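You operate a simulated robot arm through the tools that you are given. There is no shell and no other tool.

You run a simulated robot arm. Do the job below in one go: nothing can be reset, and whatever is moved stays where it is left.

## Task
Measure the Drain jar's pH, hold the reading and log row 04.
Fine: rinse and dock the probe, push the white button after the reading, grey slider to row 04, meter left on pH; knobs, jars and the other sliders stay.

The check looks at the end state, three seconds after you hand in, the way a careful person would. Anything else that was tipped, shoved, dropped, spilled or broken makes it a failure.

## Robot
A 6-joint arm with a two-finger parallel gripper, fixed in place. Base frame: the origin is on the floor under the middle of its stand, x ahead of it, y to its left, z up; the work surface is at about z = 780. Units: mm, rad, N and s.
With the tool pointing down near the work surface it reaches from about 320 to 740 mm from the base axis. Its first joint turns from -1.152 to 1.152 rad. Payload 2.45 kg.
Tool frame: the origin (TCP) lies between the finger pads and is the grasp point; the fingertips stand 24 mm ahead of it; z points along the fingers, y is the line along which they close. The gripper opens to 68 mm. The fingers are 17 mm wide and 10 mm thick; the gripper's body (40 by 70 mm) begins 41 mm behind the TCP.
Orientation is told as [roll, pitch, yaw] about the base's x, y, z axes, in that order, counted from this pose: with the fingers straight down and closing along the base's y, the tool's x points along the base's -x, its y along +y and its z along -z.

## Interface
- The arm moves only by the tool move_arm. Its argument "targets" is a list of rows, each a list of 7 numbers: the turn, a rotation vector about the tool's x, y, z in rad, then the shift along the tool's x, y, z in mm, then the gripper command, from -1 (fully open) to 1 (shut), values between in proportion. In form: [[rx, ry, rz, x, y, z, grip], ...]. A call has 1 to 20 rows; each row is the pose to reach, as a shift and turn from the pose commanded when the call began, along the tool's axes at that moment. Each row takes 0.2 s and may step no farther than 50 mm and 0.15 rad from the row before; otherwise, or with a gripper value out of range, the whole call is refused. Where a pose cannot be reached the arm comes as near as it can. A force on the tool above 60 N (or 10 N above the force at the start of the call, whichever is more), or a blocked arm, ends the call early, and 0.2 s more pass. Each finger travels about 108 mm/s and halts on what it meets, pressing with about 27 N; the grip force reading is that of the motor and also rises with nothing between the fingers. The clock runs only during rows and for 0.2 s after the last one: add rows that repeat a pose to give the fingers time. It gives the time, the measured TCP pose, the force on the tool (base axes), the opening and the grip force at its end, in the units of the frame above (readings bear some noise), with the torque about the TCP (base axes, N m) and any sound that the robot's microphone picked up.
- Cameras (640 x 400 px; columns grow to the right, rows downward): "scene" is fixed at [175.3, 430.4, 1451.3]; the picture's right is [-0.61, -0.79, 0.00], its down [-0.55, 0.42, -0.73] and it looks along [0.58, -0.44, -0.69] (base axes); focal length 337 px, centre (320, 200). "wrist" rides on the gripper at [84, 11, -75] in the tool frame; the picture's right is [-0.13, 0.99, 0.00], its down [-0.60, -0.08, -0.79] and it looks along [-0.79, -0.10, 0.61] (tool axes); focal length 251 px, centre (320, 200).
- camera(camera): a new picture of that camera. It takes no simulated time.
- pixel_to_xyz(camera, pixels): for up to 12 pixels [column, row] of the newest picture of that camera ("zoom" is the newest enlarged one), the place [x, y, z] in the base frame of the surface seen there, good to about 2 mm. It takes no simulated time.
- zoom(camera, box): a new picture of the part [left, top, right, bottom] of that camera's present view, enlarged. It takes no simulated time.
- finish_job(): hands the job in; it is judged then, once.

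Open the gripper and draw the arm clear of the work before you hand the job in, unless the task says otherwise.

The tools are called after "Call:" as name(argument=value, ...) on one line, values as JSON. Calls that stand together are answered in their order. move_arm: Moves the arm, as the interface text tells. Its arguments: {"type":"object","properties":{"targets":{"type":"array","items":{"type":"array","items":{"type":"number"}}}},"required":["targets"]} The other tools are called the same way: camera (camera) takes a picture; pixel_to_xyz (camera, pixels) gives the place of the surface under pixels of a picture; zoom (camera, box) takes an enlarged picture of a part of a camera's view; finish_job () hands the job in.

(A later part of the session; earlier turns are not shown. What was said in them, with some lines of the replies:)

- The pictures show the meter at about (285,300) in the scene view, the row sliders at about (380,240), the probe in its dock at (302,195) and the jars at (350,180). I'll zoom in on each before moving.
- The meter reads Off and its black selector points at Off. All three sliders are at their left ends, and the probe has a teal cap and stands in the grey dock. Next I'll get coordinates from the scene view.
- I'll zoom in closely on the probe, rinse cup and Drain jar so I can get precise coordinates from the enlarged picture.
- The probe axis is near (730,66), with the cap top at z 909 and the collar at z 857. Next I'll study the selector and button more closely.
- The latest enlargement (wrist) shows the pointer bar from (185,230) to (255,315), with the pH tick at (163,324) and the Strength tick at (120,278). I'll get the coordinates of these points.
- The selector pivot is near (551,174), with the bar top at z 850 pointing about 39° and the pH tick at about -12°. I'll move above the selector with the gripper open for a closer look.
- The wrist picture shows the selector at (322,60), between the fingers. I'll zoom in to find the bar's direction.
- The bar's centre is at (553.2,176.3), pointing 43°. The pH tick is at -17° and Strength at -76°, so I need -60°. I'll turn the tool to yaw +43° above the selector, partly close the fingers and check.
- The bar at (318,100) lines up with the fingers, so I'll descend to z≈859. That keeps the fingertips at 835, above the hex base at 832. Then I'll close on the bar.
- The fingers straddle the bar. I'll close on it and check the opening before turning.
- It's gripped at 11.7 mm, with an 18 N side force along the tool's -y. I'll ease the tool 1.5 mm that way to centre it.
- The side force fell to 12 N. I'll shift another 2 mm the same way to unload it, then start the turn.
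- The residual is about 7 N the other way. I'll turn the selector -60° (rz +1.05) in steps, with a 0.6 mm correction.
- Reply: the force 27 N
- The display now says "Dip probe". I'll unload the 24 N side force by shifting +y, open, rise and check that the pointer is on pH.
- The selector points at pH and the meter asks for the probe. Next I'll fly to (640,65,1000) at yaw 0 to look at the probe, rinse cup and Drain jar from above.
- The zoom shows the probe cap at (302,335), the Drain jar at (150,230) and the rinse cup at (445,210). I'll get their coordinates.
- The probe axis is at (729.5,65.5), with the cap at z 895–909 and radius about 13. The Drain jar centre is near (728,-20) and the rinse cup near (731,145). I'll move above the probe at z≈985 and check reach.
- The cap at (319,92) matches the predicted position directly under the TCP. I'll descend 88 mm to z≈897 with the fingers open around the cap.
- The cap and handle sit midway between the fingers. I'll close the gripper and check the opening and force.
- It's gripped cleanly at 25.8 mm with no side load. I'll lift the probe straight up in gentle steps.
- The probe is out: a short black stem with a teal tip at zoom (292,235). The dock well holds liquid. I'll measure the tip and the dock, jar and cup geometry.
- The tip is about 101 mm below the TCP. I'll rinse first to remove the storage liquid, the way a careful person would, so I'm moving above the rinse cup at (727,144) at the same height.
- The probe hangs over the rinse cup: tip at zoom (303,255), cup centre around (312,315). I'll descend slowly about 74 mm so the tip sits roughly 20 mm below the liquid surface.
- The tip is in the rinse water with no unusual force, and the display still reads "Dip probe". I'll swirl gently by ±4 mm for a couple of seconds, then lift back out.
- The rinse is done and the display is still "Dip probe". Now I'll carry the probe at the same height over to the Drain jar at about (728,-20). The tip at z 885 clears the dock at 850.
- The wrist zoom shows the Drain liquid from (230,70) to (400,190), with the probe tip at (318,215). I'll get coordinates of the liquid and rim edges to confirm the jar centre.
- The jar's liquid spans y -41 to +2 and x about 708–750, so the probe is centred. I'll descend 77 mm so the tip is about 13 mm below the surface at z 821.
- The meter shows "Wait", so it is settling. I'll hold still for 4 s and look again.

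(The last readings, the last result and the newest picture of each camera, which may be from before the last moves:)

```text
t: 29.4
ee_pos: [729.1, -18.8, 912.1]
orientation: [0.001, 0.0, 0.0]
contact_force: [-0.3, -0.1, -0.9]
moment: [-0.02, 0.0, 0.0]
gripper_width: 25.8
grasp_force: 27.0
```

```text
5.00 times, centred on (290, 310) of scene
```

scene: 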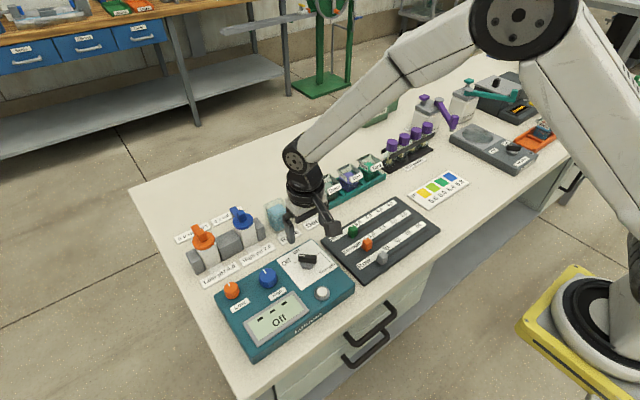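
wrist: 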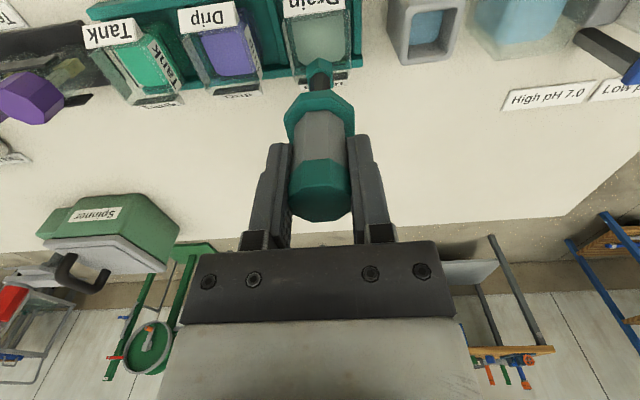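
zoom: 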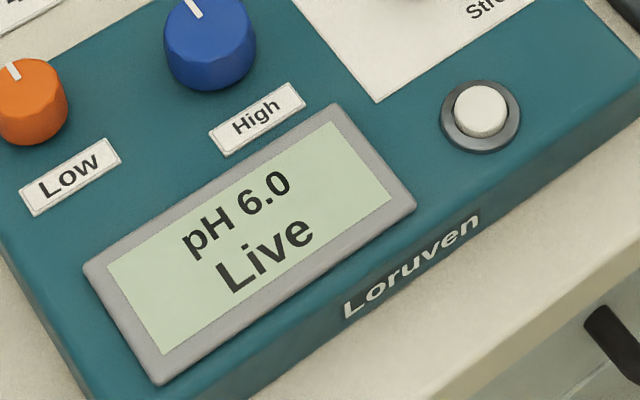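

The display reads "pH 6.0 Live". Before deciding how to press Hold, I'll lift the probe out gently and see whether the meter keeps the reading.

Call:
move_arm(targets=[[0, 0, 0, 0, 0, -15, 1], [0, 0, 0, 0, 0, -30, 1], [0, 0, 0, 0, 0, -45, 1], [0, 0, 0, 0, 0, -60, 1], [0, 0, 0, 0, 0, -77, 1], [0, 0, 0, 0, 0, -77, 1]])

Call:
zoom(camera="scene", box=[230, 270, 350, 350])

Call:
zoom(camera="scene", box=[280, 110, 420, 220])

```text
t: 30.8
ee_pos: [727.3, -20.4, 989.5]
orientation: [0.0, 0.0, 0.0]
contact_force: [0.5, 0.2, -0.8]
moment: [0.01, 0.0, 0.01]
gripper_width: 25.9
grasp_force: 27.0
```

```text
5.00 times, centred on (290, 310) of scene
```

zoom: 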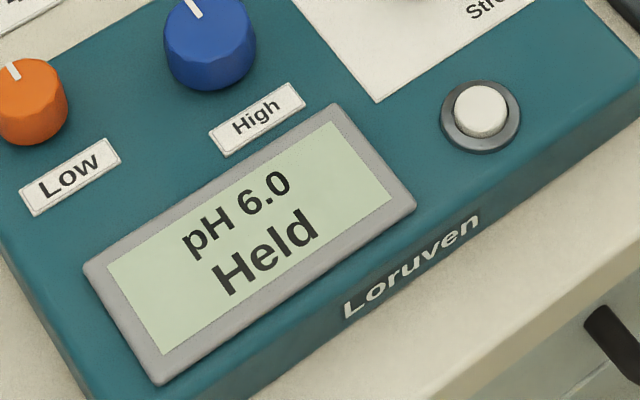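

```text
3.64 times, centred on (350, 165) of scene
```

zoom: 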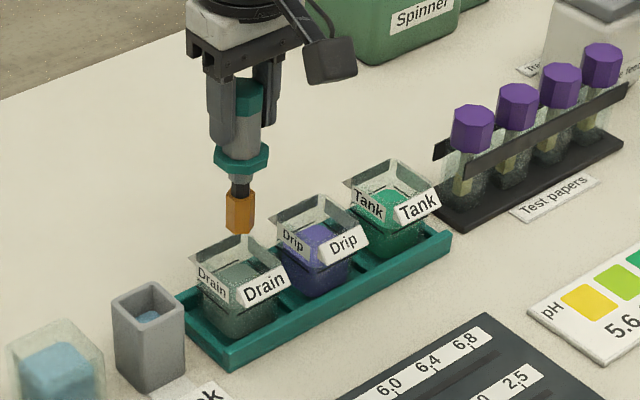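

The meter now reads "pH 6.0 Held", and the tip has turned orange, so it needs rinsing. I'll carry it back over to the rinse cup.

Call:
move_arm(targets=[[0, 0, 0, 0, 33, 0, 1], [0, 0, 0, 0, 66, 0, 1], [0, 0, 0, 0, 99, 0, 1], [0, 0, 0, 0, 132, 0, 1], [0, 0, 0, 0, 164, 0, 1], [0, 0, 0, 0, 164, 0, 1]])

Call:
zoom(camera="scene", box=[200, 120, 370, 340])

Call:
camera(camera="wrist")

```text
t: 32.2
ee_pos: [726.2, 143.7, 988.2]
orientation: [0.0, -0.001, 0.001]
contact_force: [0.2, -0.1, -1.0]
moment: [0.04, 0.02, 0.0]
gripper_width: 25.6
grasp_force: 27.2
```

```text
1.82 times, centred on (285, 230) of scene
```

zoom: 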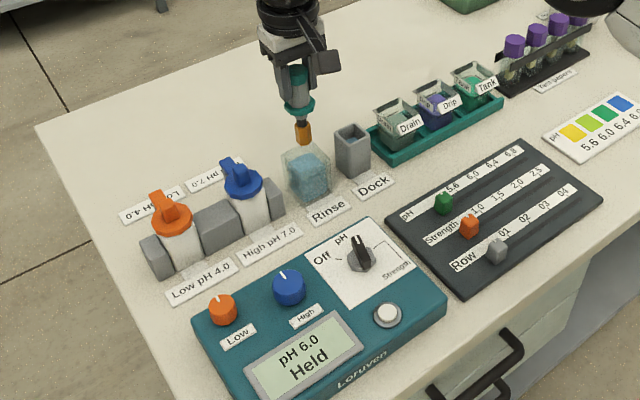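

```text
taken
```

wrist: 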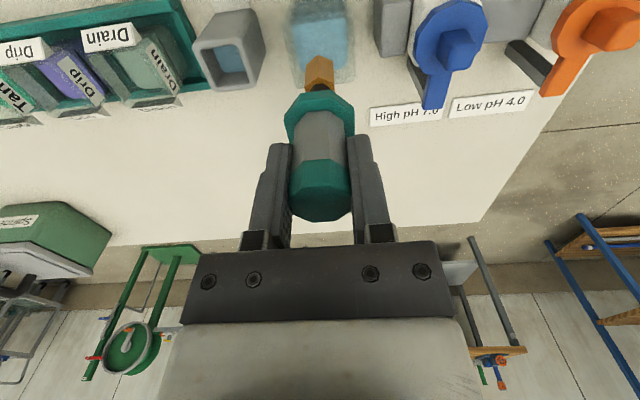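

The reading stays "pH 6.0 Held", and the orange tip is over the cup. I'll dip 80 mm down, swirl gently and hold, then check.

Call:
move_arm(targets=[[0, 0, 0, 0, 0, 20, 1], [0, 0, 0, 0, 0, 40, 1], [0, 0, 0, 0, 0, 55, 1], [0, 0, 0, 0, 0, 70, 1], [0, 0, 0, 0, 0, 80, 1], [0, 0, 0, 0, 4, 80, 1], [0, 0, 0, 0, -4, 80, 1], [0, 0, 0, 0, 4, 80, 1], [0, 0, 0, 0, -4, 80, 1], [0, 0, 0, 0, 4, 80, 1], [0, 0, 0, 0, -4, 80, 1], [0, 0, 0, 0, 4, 80, 1], [0, 0, 0, 0, -4, 80, 1], [0, 0, 0, 0, 4, 80, 1], [0, 0, 0, 0, -4, 80, 1], [0, 0, 0, 0, 4, 80, 1], [0, 0, 0, 0, 0, 80, 1], [0, 0, 0, 0, 0, 80, 1], [0, 0, 0, 0, 0, 80, 1], [0, 0, 0, 0, 0, 80, 1]])

Call:
zoom(camera="scene", box=[200, 120, 370, 340])

```text
t: 36.4
ee_pos: [727.9, 145.4, 908.9]
orientation: [0.002, -0.001, 0.0]
contact_force: [-0.1, 0.5, -0.8]
moment: [0.0, 0.02, 0.0]
gripper_width: 25.5
grasp_force: 26.9
```

```text
1.82 times, centred on (285, 230) of scene
```

zoom: 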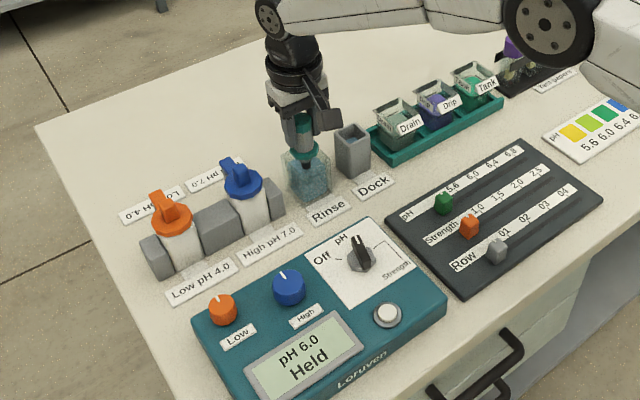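

The display still reads "pH 6.0 Held" while rinsing. I'll lift the probe out and check that the tip is clean.

Call:
move_arm(targets=[[0, 0, 0, 0, 0, -15, 1], [0, 0, 0, 0, 0, -30, 1], [0, 0, 0, 0, 0, -45, 1], [0, 0, 0, 0, 0, -60, 1], [0, 0, 0, 0, 0, -80, 1], [0, 0, 0, 0, 0, -80, 1]])

Call:
camera(camera="wrist")

Call:
zoom(camera="scene", box=[210, 110, 370, 230])

```text
t: 37.8
ee_pos: [728.2, 144.4, 990.3]
orientation: [0.0, -0.001, -0.001]
contact_force: [-0.7, -0.3, -1.8]
moment: [-0.03, -0.02, -0.01]
gripper_width: 25.5
grasp_force: 26.8
```

```text
taken
```

wrist: 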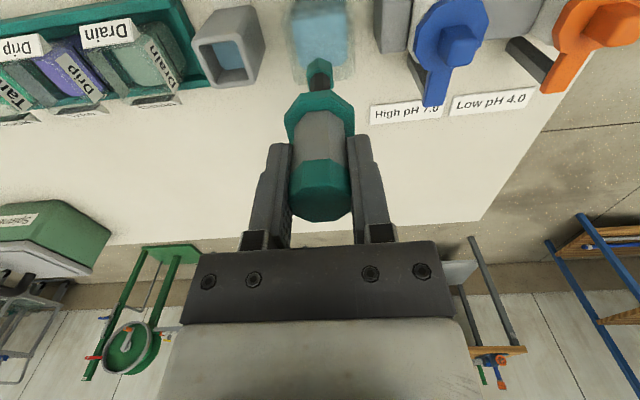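

```text
3.33 times, centred on (290, 170) of scene
```

zoom: 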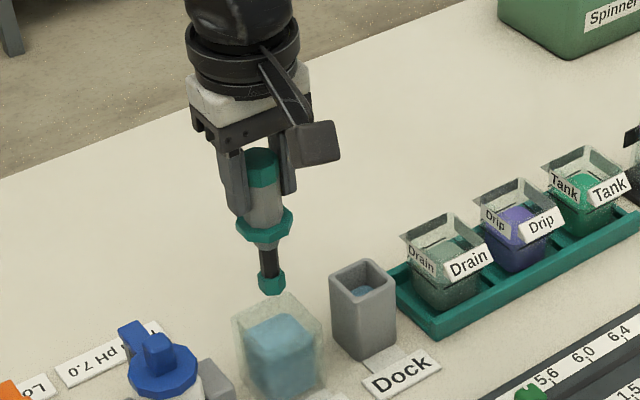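

The tip is clean (teal) again. I'll move back over the dock, reversing the earlier 78 mm shift, and check alignment before lowering.

Call:
move_arm(targets=[[0, 0, 0, -0.5, -20, 0, 1], [0, 0, 0, -1, -40, 0, 1], [0, 0, 0, -1.5, -60, 0, 1], [0, 0, 0, -2, -78, 0, 1], [0, 0, 0, -2, -78, 0, 1]])

Call:
camera(camera="wrist")

Call:
zoom(camera="scene", box=[230, 110, 390, 235])

```text
t: 39.0
ee_pos: [729.4, 65.8, 989.1]
orientation: [0.0, 0.001, 0.001]
contact_force: [-0.4, -0.4, -1.4]
moment: [0.01, -0.03, -0.01]
gripper_width: 25.6
grasp_force: 26.6
```

```text
taken
```

wrist: 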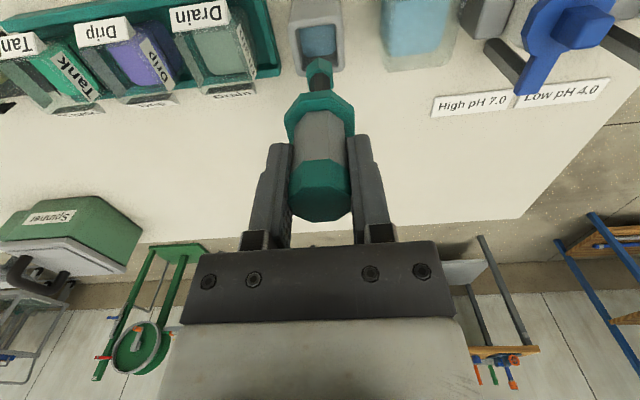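

```text
3.20 times, centred on (310, 172) of scene
```

zoom: 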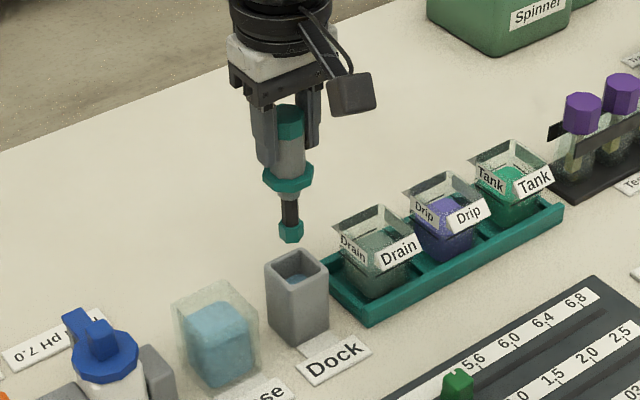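

The view matches the one right after extraction. I'll lower the probe 91 mm into the dock, slowing near the seat.

Call:
move_arm(targets=[[0, 0, 0, 0, 0, 15, 1], [0, 0, 0, 0, 0, 30, 1], [0, 0, 0, 0, 0, 45, 1], [0, 0, 0, 0, 0, 60, 1], [0, 0, 0, 0, 0, 75, 1], [0, 0, 0, 0, 0, 85, 1], [0, 0, 0, 0, 0, 89, 1], [0, 0, 0, 0, 0, 91, 1], [0, 0, 0, 0, 0, 91, 1]])

Call:
camera(camera="wrist")

Call:
zoom(camera="scene", box=[250, 140, 370, 225])

```text
t: 41.0
ee_pos: [729.5, 65.4, 898.1]
orientation: [0.002, 0.001, 0.002]
contact_force: [0.1, 0.2, -0.6]
moment: [-0.02, -0.03, -0.01]
gripper_width: 25.6
grasp_force: 26.7
```

```text
taken
```

wrist: 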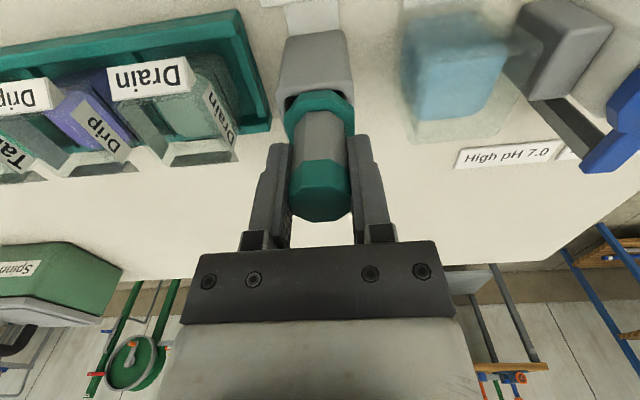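

```text
4.71 times, centred on (310, 182) of scene
```

zoom: 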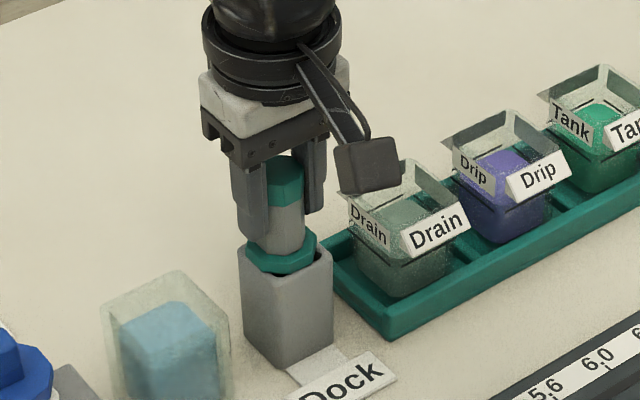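

The collar is just above the dock rim. I'll lower another 1.2 mm until it seats and watch the vertical force.

Call:
move_arm(targets=[[0, 0, 0, 0, 0, 0.6, 1], [0, 0, 0, 0, 0, 1.2, 1], [0, 0, 0, 0, 0, 1.2, 1]])

```text
t: 41.8
ee_pos: [730.5, 66.3, 896.4]
orientation: [0.0, 0.001, 0.001]
contact_force: [-0.9, -0.8, 3.0]
moment: [-0.02, 0.09, 0.03]
gripper_width: 25.6
grasp_force: 27.3
```

The vertical force turned upward (+3 N), so the collar is seated. I'll open to 48 mm, rise straight up and check that the probe stands in the dock.

Call:
move_arm(targets=[[0, 0, 0, 0, 0, 0, 0.1], [0, 0, 0, 0, 0, 0, -0.4], [0, 0, 0, 0, 0, 0, -0.4], [0, 0, 0, 0, 0, -20, -0.4], [0, 0, 0, 0, 0, -50, -0.4], [0, 0, 0, 0, 0, -90, -0.4], [0, 0, 0, 0, 0, -110, -0.4]])

Call:
camera(camera="wrist")

Call:
zoom(camera="scene", box=[250, 140, 370, 225])

Call:
zoom(camera="scene", box=[230, 270, 350, 350])

```text
t: 43.4
ee_pos: [728.5, 66.5, 1007.7]
orientation: [0.0, 0.0, 0.001]
contact_force: [0.1, -0.7, -0.1]
moment: [0.02, -0.04, -0.05]
gripper_width: 47.8
grasp_force: 0.1
```

```text
taken
```

wrist: 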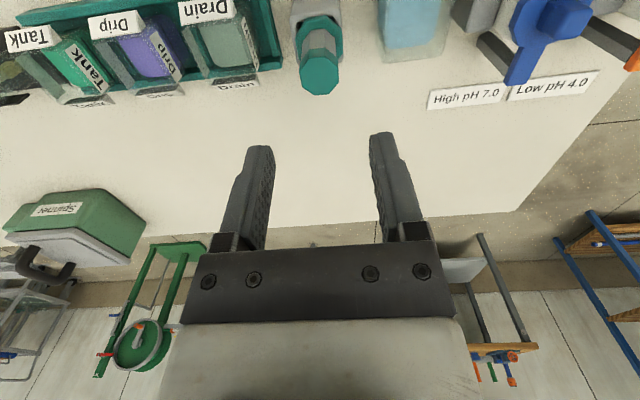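

```text
4.71 times, centred on (310, 182) of scene
```

zoom: 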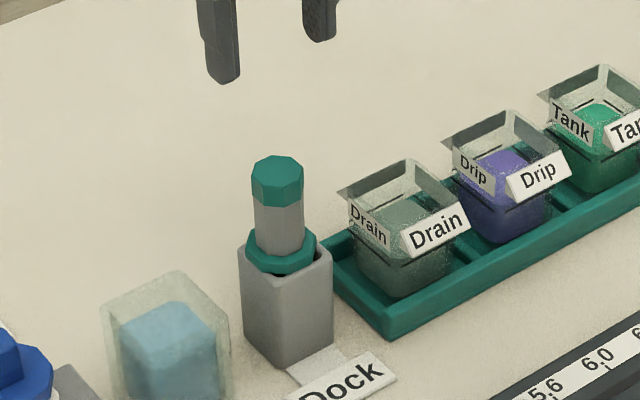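

```text
5.00 times, centred on (290, 310) of scene
```

zoom: 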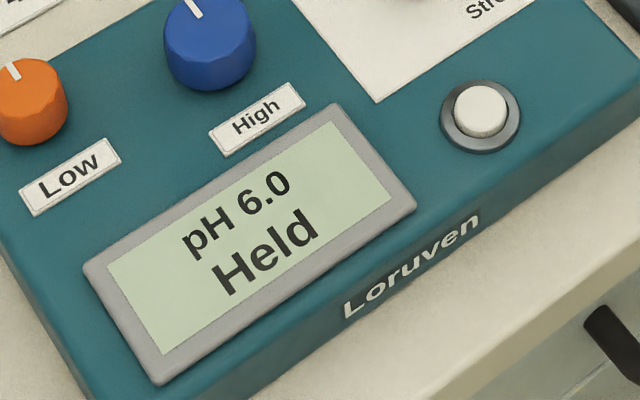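

The probe stands seated in the dock, and the meter still reads "pH 6.0 Held". Next is the slider board: I'll move to about (460,-60,930) to look at the grey slider and its scale.

Call:
move_arm(targets=[[0, 0, 0, 34, -16, 0, -0.4], [0, 0, 0, 68, -32, 0, -0.4], [0, 0, 0, 102, -48, 0, -0.4], [0, 0, 0, 136, -64, 10, -0.4], [0, 0, 0, 170, -80, 25, -0.4], [0, 0, 0, 204, -96, 40, -0.4], [0, 0, 0, 238, -112, 60, -0.4], [0, 0, 0, 269, -126, 77, -0.4], [0, 0, 0, 269, -126, 77, -0.4]])

Call:
camera(camera="wrist")

Call:
zoom(camera="wrist", box=[200, 0, 440, 150])

```text
t: 45.4
ee_pos: [459.6, -59.6, 928.9]
orientation: [0.0, 0.0, 0.0]
contact_force: [-0.8, 0.3, -0.6]
moment: [-0.02, -0.01, -0.02]
gripper_width: 47.8
grasp_force: 0.1
```

```text
taken
```

wrist: 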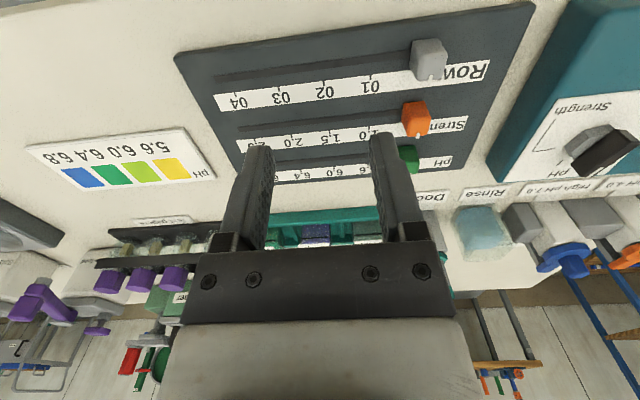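

```text
2.67 times, centred on (320, 75) of wrist
```

zoom: 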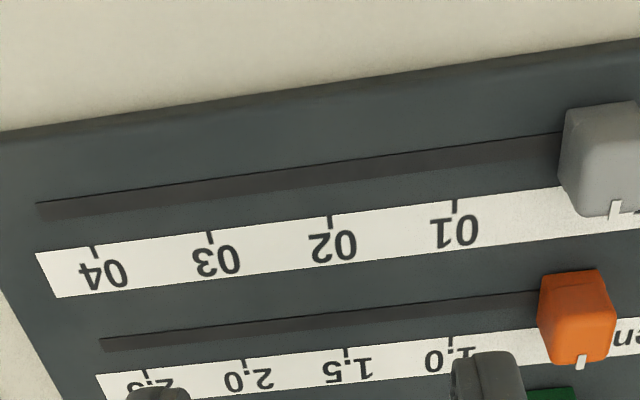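

The grey slider has a white index mark at zoom (616,210). The 04 tick is at (95,250) and the 01 tick at (454,206). I'll get coordinates.

Call:
pixel_to_xyz(camera="zoom", pixels=[[95, 250], [210, 238], [331, 222], [454, 206], [45, 208], [300, 175], [540, 145], [616, 212], [575, 150], [570, 110], [630, 200], [565, 180]])

Call:
zoom(camera="wrist", box=[370, 10, 520, 110])

```text
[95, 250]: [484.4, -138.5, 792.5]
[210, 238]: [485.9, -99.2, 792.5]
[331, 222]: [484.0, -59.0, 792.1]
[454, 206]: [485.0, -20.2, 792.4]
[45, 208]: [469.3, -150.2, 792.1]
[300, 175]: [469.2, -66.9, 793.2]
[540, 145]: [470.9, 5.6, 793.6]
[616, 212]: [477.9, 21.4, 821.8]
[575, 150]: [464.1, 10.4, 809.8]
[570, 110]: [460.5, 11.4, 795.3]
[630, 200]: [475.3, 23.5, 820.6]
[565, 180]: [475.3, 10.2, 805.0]
```

```text
4.00 times, centred on (445, 60) of wrist
```

zoom: 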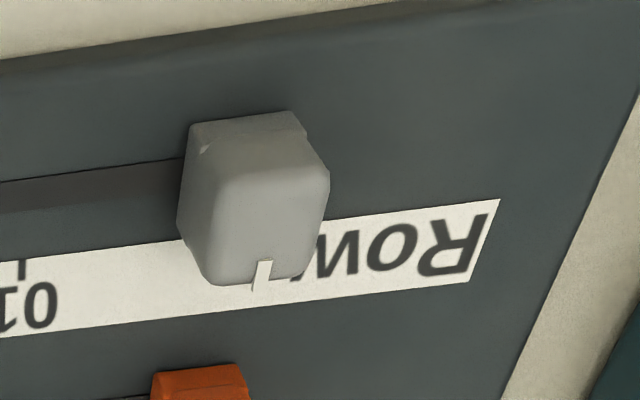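

I'll get the knob's extents from this enlargement: its corners, top centre and index mark.

Call:
pixel_to_xyz(camera="zoom", pixels=[[265, 200], [262, 268], [215, 270], [300, 265], [322, 185], [235, 180], [195, 150], [300, 130], [185, 220], [260, 150], [210, 200], [310, 200]])

```text
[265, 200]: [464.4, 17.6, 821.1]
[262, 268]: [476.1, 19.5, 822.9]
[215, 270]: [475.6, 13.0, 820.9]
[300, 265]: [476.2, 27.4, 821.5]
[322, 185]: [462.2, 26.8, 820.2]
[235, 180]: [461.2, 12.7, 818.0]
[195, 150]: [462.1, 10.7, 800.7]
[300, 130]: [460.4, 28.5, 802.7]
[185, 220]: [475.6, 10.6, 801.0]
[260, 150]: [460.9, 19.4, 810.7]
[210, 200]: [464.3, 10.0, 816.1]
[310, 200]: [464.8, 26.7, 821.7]
```

The knob is centred at (469,19.7), about 19 mm wide, with its top at z 822. The 04 tick is at y=-138.5. I'll move over the knob and verify before descending.

Call:
move_arm(targets=[[0, 0, 0, -3, 27, 5, -0.4], [0, 0, 0, -6, 54, 10, -0.4], [0, 0, 0, -9.4, 79.5, 20, -0.4], [0, 0, 0, -9.4, 79.5, 40, -0.4], [0, 0, 0, -9.4, 79.5, 60, -0.4], [0, 0, 0, -9.4, 79.5, 60, -0.4]])

Call:
camera(camera="wrist")

```text
t: 46.8
ee_pos: [468.7, 22.6, 869.8]
orientation: [0.0, -0.002, 0.0]
contact_force: [1.0, 0.0, -0.1]
moment: [-0.02, -0.03, -0.03]
gripper_width: 47.6
grasp_force: 0.1
```

```text
taken
```

wrist: 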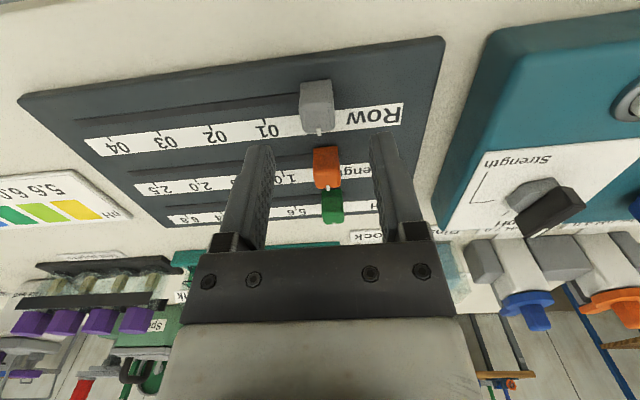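

The knob at (317,105) is centred between the fingers. I'll descend 46 mm so the fingertips end about 7 mm above the board, then close on the knob.

Call:
move_arm(targets=[[0, 0, 0, 0, -1, 15, -0.4], [0, 0, 0, 0, -1, 30, -0.4], [0, 0, 0, 0, -1, 46, -0.4], [0, 0, 0, 0, -1, 46, -0.4], [0, 0, 0, 0, -1, 46, 0.2], [0, 0, 0, 0, -1, 46, 1], [0, 0, 0, 0, -1, 46, 1]])

Call:
camera(camera="wrist")

Call:
zoom(camera="scene", box=[320, 170, 480, 290])

```text
t: 48.4
ee_pos: [470.2, 17.7, 823.7]
orientation: [-0.001, 0.0, 0.0]
contact_force: [0.6, 0.6, -6.7]
moment: [-0.02, -0.19, 0.02]
gripper_width: 19.6
grasp_force: 37.7
```

```text
taken
```

wrist: 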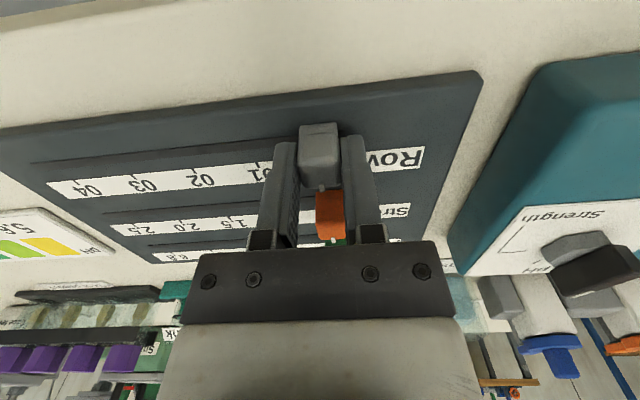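

```text
3.33 times, centred on (400, 230) of scene
```

zoom: 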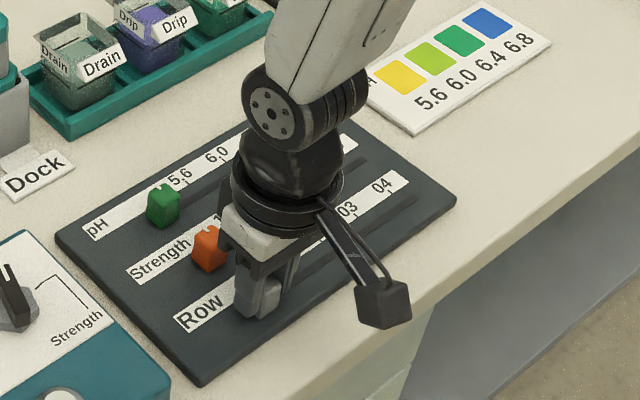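

It's gripped at 19.6 mm. I'll slide along -y by 157 mm toward the 04 tick in steady steps, then check.

Call:
move_arm(targets=[[0, 0, 0, 0, -10, 0, 1], [0, 0, 0, 0, -25, 0, 1], [0, 0, 0, 0, -40, 0, 1], [0, 0, 0, 0, -55, 0, 1], [0, 0, 0, 0, -70, 0, 1], [0, 0, 0, 0, -85, 0, 1], [0, 0, 0, 0, -100, 0, 1], [0, 0, 0, 0, -115, 0, 1], [0, 0, 0, 0, -130, 0, 1], [0, 0, 0, 0, -143, 0, 1], [0, 0, 0, 0, -152, 0, 1], [0, 0, 0, 0, -157, 0, 1], [0, 0, 0, 0, -157, 0, 1]])

Call:
camera(camera="wrist")

Call:
zoom(camera="scene", box=[340, 170, 480, 280])

```text
t: 51.2
ee_pos: [471.0, -137.7, 823.9]
orientation: [-0.002, -0.003, 0.002]
contact_force: [12.0, -0.7, -17.9]
moment: [0.03, -0.48, 0.07]
gripper_width: 19.6
grasp_force: 37.1
```

```text
taken
```

wrist: 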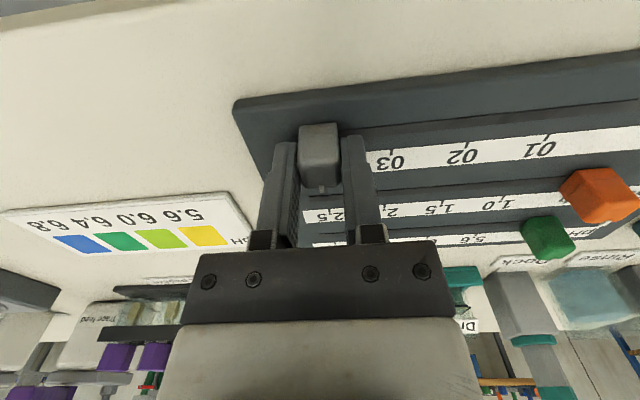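

```text
3.64 times, centred on (410, 225) of scene
```

zoom: 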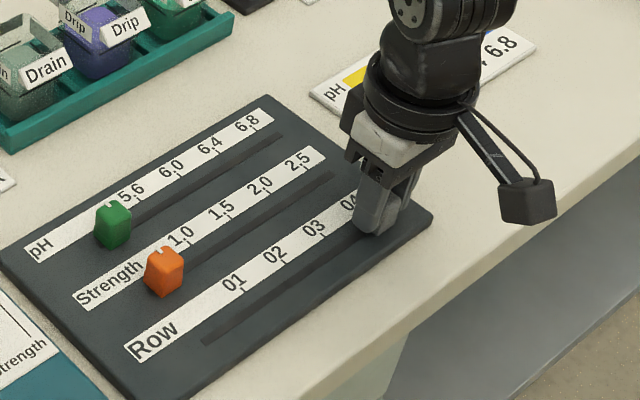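

The knob is now around y=-138, near 04. I'll open the fingers, rise 60 mm and check the index mark against the 04 tick.

Call:
move_arm(targets=[[0, 0, 0, 0, 0, 0, 0.2], [0, 0, 0, 0, 0, 0, -0.2], [0, 0, 0, 0, 0, 0, -0.2], [0, 0, 0, 0, 0, -20, -0.2], [0, 0, 0, 0, 0, -50, -0.2], [0, 0, 0, 0, 0, -80, -0.2], [0, 0, 0, 0, 0, -80, -0.2]])

Call:
camera(camera="wrist")

Call:
zoom(camera="wrist", box=[240, 20, 440, 145])

```text
t: 52.8
ee_pos: [470.3, -136.8, 904.5]
orientation: [-0.001, -0.001, 0.0]
contact_force: [-0.3, 0.3, 0.0]
moment: [0.0, 0.0, -0.02]
gripper_width: 40.8
grasp_force: 0.0
```

```text
taken
```

wrist: 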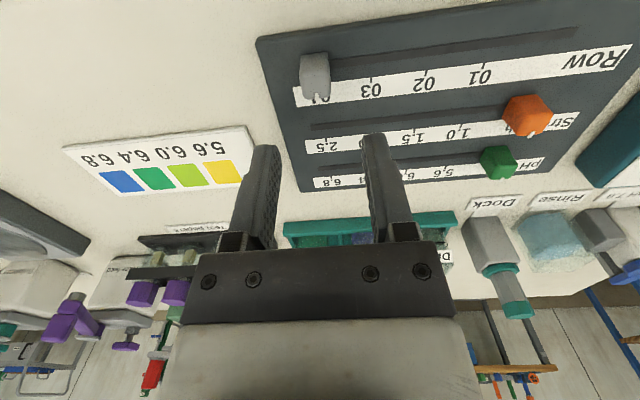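

```text
3.20 times, centred on (340, 82) of wrist
```

zoom: 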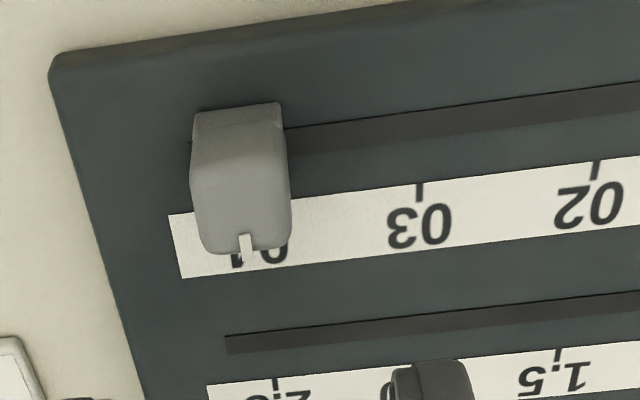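

Call:
pixel_to_xyz(camera="zoom", pixels=[[246, 242], [419, 190], [598, 168], [205, 200], [283, 200], [240, 190], [197, 150], [280, 130], [245, 235], [240, 210], [276, 380], [557, 355]])

Call:
zoom(camera="scene", box=[380, 190, 460, 250])

```text
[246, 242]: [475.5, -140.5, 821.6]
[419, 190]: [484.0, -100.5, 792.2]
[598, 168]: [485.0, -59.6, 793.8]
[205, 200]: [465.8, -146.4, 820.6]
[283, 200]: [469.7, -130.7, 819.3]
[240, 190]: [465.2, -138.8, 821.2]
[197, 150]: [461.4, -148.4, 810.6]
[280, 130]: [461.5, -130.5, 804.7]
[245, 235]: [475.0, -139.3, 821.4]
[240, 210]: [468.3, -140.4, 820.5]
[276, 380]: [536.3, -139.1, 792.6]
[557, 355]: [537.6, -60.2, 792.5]
```

```text
6.67 times, centred on (420, 220) of scene
```

zoom: 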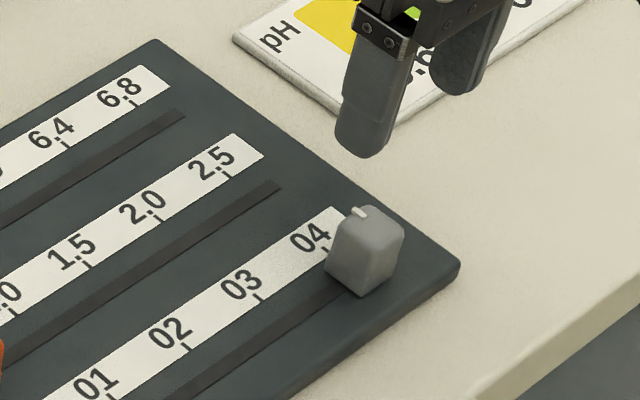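

The slider's index is at y≈-139.5, matching the 04 tick (spacing 40 mm: 02 at -59.6, 03 at -100). Next is the white button: I'll move to about (474,193,920) above it and look.

Call:
move_arm(targets=[[0, 0, 0, 0, 40, -10, -0.2], [0, 0, 0, 0, 80, -16, -0.2], [0, 0, 0, -1, 120, -16, -0.2], [0, 0, 0, -1, 160, -16, -0.2], [0, 0, 0, -2, 200, -16, 0.2], [0, 0, 0, -2, 240, -16, 0.6], [0, 0, 0, -3, 280, -16, 1], [0, 0, 0, -4, 310, -16, 1], [0, 0, 0, -4, 330, -16, 1], [0, 0, 0, -4, 330, -16, 1]])

Call:
camera(camera="wrist")

Call:
zoom(camera="wrist", box=[240, 0, 440, 125])

```text
t: 55.0
ee_pos: [474.5, 192.7, 917.8]
orientation: [0.0, -0.001, 0.002]
contact_force: [0.0, -1.0, -0.1]
moment: [0.0, -0.02, 0.0]
gripper_width: 0.1
grasp_force: 23.4
```

```text
taken
```

wrist: 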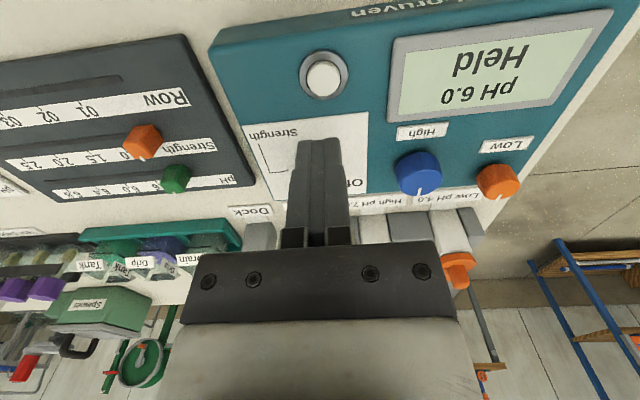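

```text
3.20 times, centred on (340, 62) of wrist
```

zoom: 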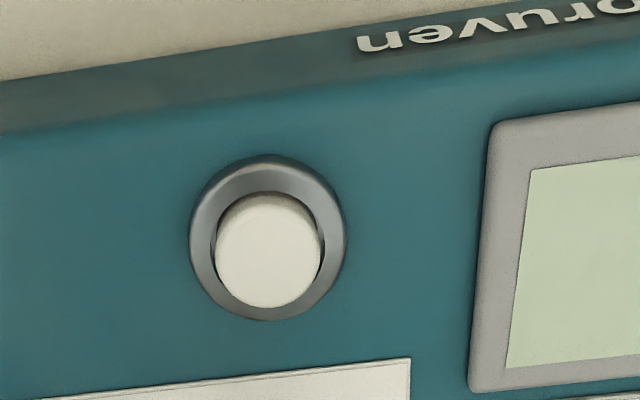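

The button cap shows at zoom (267,252) inside a ring from (190,240) to (345,240). I'll get the heights and centre.

Call:
pixel_to_xyz(camera="zoom", pixels=[[267, 255], [222, 258], [315, 250], [265, 300], [270, 212], [200, 245], [336, 240], [262, 312], [272, 170], [268, 195], [268, 232], [150, 250]])

```text
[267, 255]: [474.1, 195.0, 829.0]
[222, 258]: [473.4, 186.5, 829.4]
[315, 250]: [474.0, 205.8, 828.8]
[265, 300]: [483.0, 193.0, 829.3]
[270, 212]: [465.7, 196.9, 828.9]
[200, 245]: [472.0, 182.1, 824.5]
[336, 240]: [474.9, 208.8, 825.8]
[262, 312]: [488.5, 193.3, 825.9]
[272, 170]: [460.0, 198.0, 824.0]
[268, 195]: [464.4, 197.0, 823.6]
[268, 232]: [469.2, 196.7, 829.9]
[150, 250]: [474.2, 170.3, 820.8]
```

The button top is at (474,195.5), z 829, standing 4 mm above its ring (825). With the fingers closed, I'll descend to just above it first.

Call:
move_arm(targets=[[0, 0, 0, 0.5, 2.8, 20, 1], [0, 0, 0, 0.5, 2.8, 40, 1], [0, 0, 0, 0.5, 2.8, 55, 1], [0, 0, 0, 0.5, 2.8, 60, 1], [0, 0, 0, 0.5, 2.8, 60, 1]])

Call:
camera(camera="wrist")

Call:
zoom(camera="scene", box=[260, 230, 380, 330])

```text
t: 56.2
ee_pos: [474.9, 194.0, 859.0]
orientation: [0.002, 0.001, -0.001]
contact_force: [-0.5, -0.2, 0.0]
moment: [0.01, 0.01, 0.02]
gripper_width: 0.0
grasp_force: 23.2
```

```text
taken
```

wrist: 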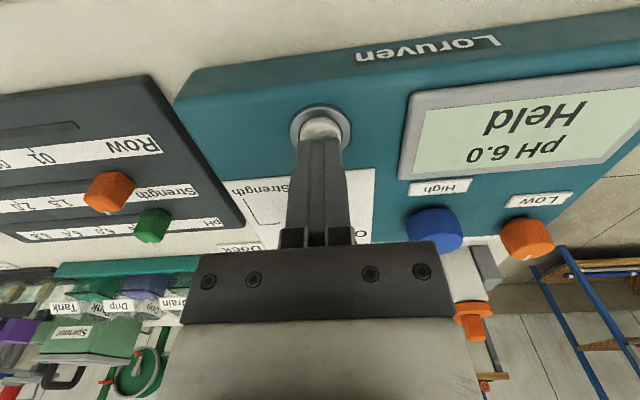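

```text
4.00 times, centred on (320, 280) of scene
```

zoom: 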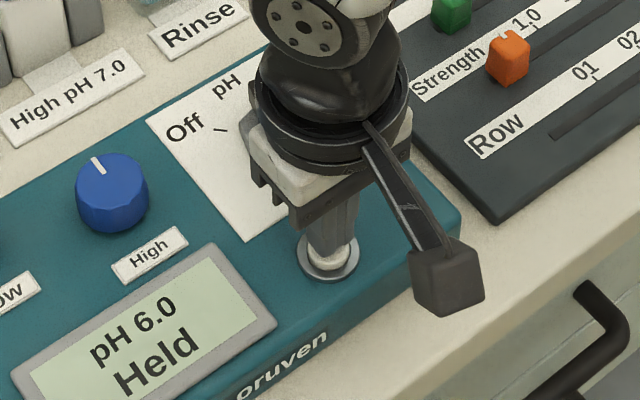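

The fingertips are about 6 mm above the button centre and the meter still shows "pH 6.0 Held". I'll press down in 1 mm steps to about 3 mm of travel, then retract.

Call:
move_arm(targets=[[0, 0, 0, 0, 0, 4, 1], [0, 0, 0, 0, 0, 6, 1], [0, 0, 0, 0, 0, 7, 1], [0, 0, 0, 0, 0, 8, 1], [0, 0, 0, 0, 0, 8, 1], [0, 0, 0, 0, 0, 8, 1]])

Call:
zoom(camera="scene", box=[230, 250, 350, 350])

```text
t: 57.6
ee_pos: [475.0, 195.0, 851.6]
orientation: [0.0, 0.001, 0.0]
contact_force: [-0.4, -0.2, 2.3]
moment: [-0.02, 0.01, -0.02]
gripper_width: 0.1
grasp_force: 23.9
heard: click
```

```text
4.00 times, centred on (290, 300) of scene
```

zoom: 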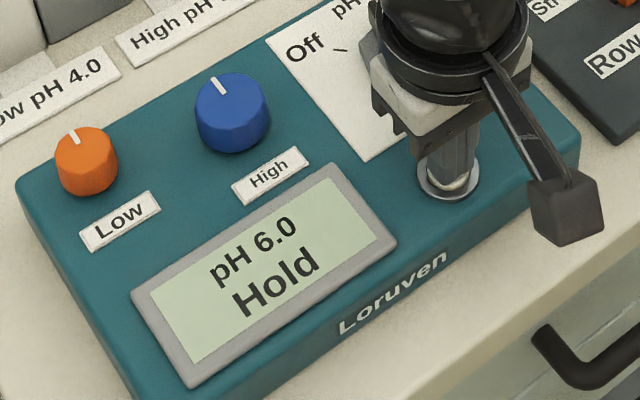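

I heard a click, and the display changed to "pH 6.0 Hold". I'll retract straight up and check that it stays.

Call:
move_arm(targets=[[0, 0, 0, 0, 0, -10, 1], [0, 0, 0, 0, 0, -40, 1], [0, 0, 0, 0, 0, -80, 1], [0, 0, 0, 0, 0, -120, 0.5], [0, 0, 0, 20, -30, -150, 0], [0, 0, 0, 40, -70, -170, -0.5], [0, 0, 0, 50, -110, -190, -1], [0, 0, 0, 55, -150, -210, -1], [0, 0, 0, 55, -190, -230, -1], [0, 0, 0, 55, -200, -250, -1], [0, 0, 0, 55, -200, -250, -1]])

Call:
camera(camera="scene")

Call:
camera(camera="wrist")

Call:
zoom(camera="scene", box=[200, 225, 360, 360])

Call:
zoom(camera="scene", box=[320, 170, 480, 290])

Call:
zoom(camera="scene", box=[230, 140, 450, 245])

```text
t: 60.0
ee_pos: [420.0, -5.9, 1100.8]
orientation: [-0.001, 0.0, 0.0]
contact_force: [0.5, -0.2, -0.2]
moment: [-0.02, -0.01, 0.02]
gripper_width: 68.2
grasp_force: 0.0
```

```text
taken
```

scene: 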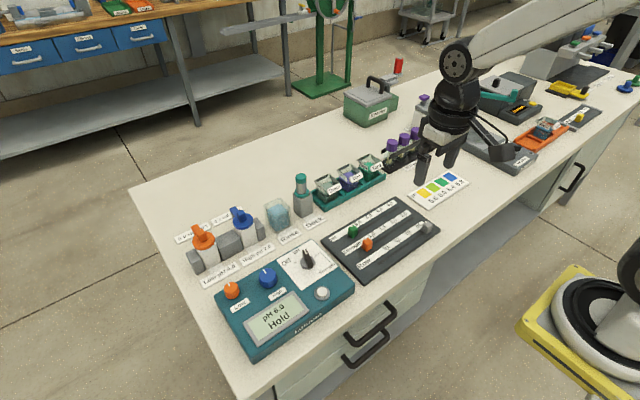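

```text
taken
```

wrist: 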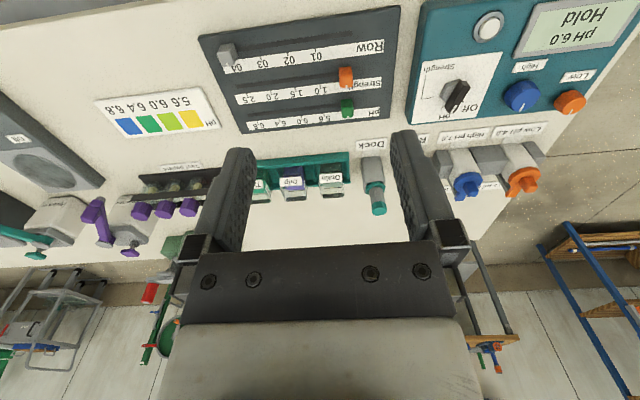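

```text
2.96 times, centred on (280, 292) of scene
```

zoom: 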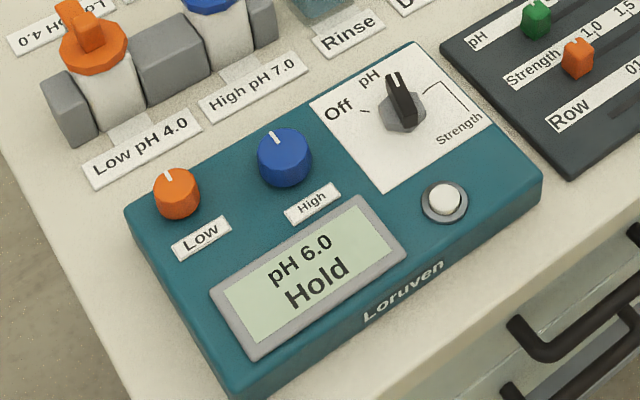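

```text
3.33 times, centred on (400, 230) of scene
```

zoom: 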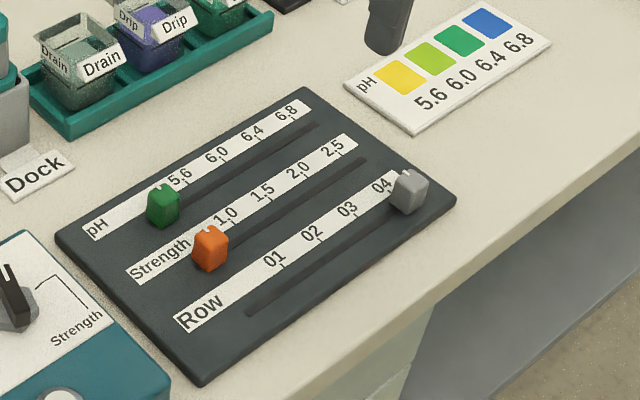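

```text
2.91 times, centred on (340, 192) of scene
```

zoom: 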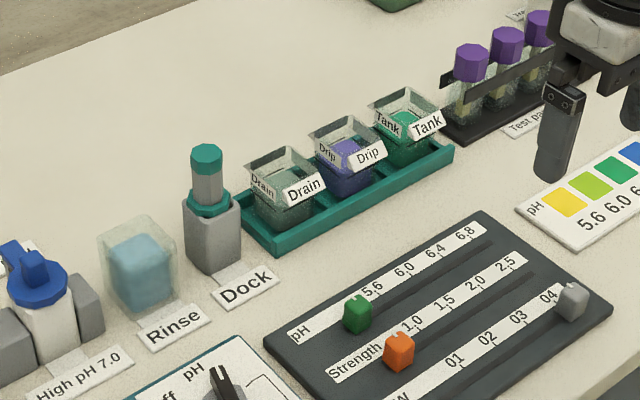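

Everything matches the goal:
- The meter reads "pH 6.0 Hold" with the selector on pH.
- The probe is rinsed and seated in the dock.
- The grey slider is on 04.
- The green and orange sliders, the Low and High knobs and the jars haven't moved.

The gripper is open and clear at (420,-6,1101), so I'm handing in the job.

Call:
finish_job()

```text
The job is handed in.
```

The Drain jar measured **pH 6.0**. The reading is on hold, the grey slider is on row 04, and I've handed the job in.

- **Meter:** I turned the selector from Off to pH and left it there. The meter kept the reading when the probe came out. Pushing the white button gave a click, and the display changed from "Held" to "Hold".
- **Probe:** I rinsed it before and after the measurement. Its tip turned orange in the Drain jar and was clean again after the second rinse. It is seated in the dock.
- **Log slider:** its mark lines up with the 04 tick to within about 1 mm. I moved it to 04 just before pushing the button.
- **Everything else:** the Low and High knobs, the jars and the green and orange sliders look unchanged in the final pictures. The gripper is open and clear of the bench.
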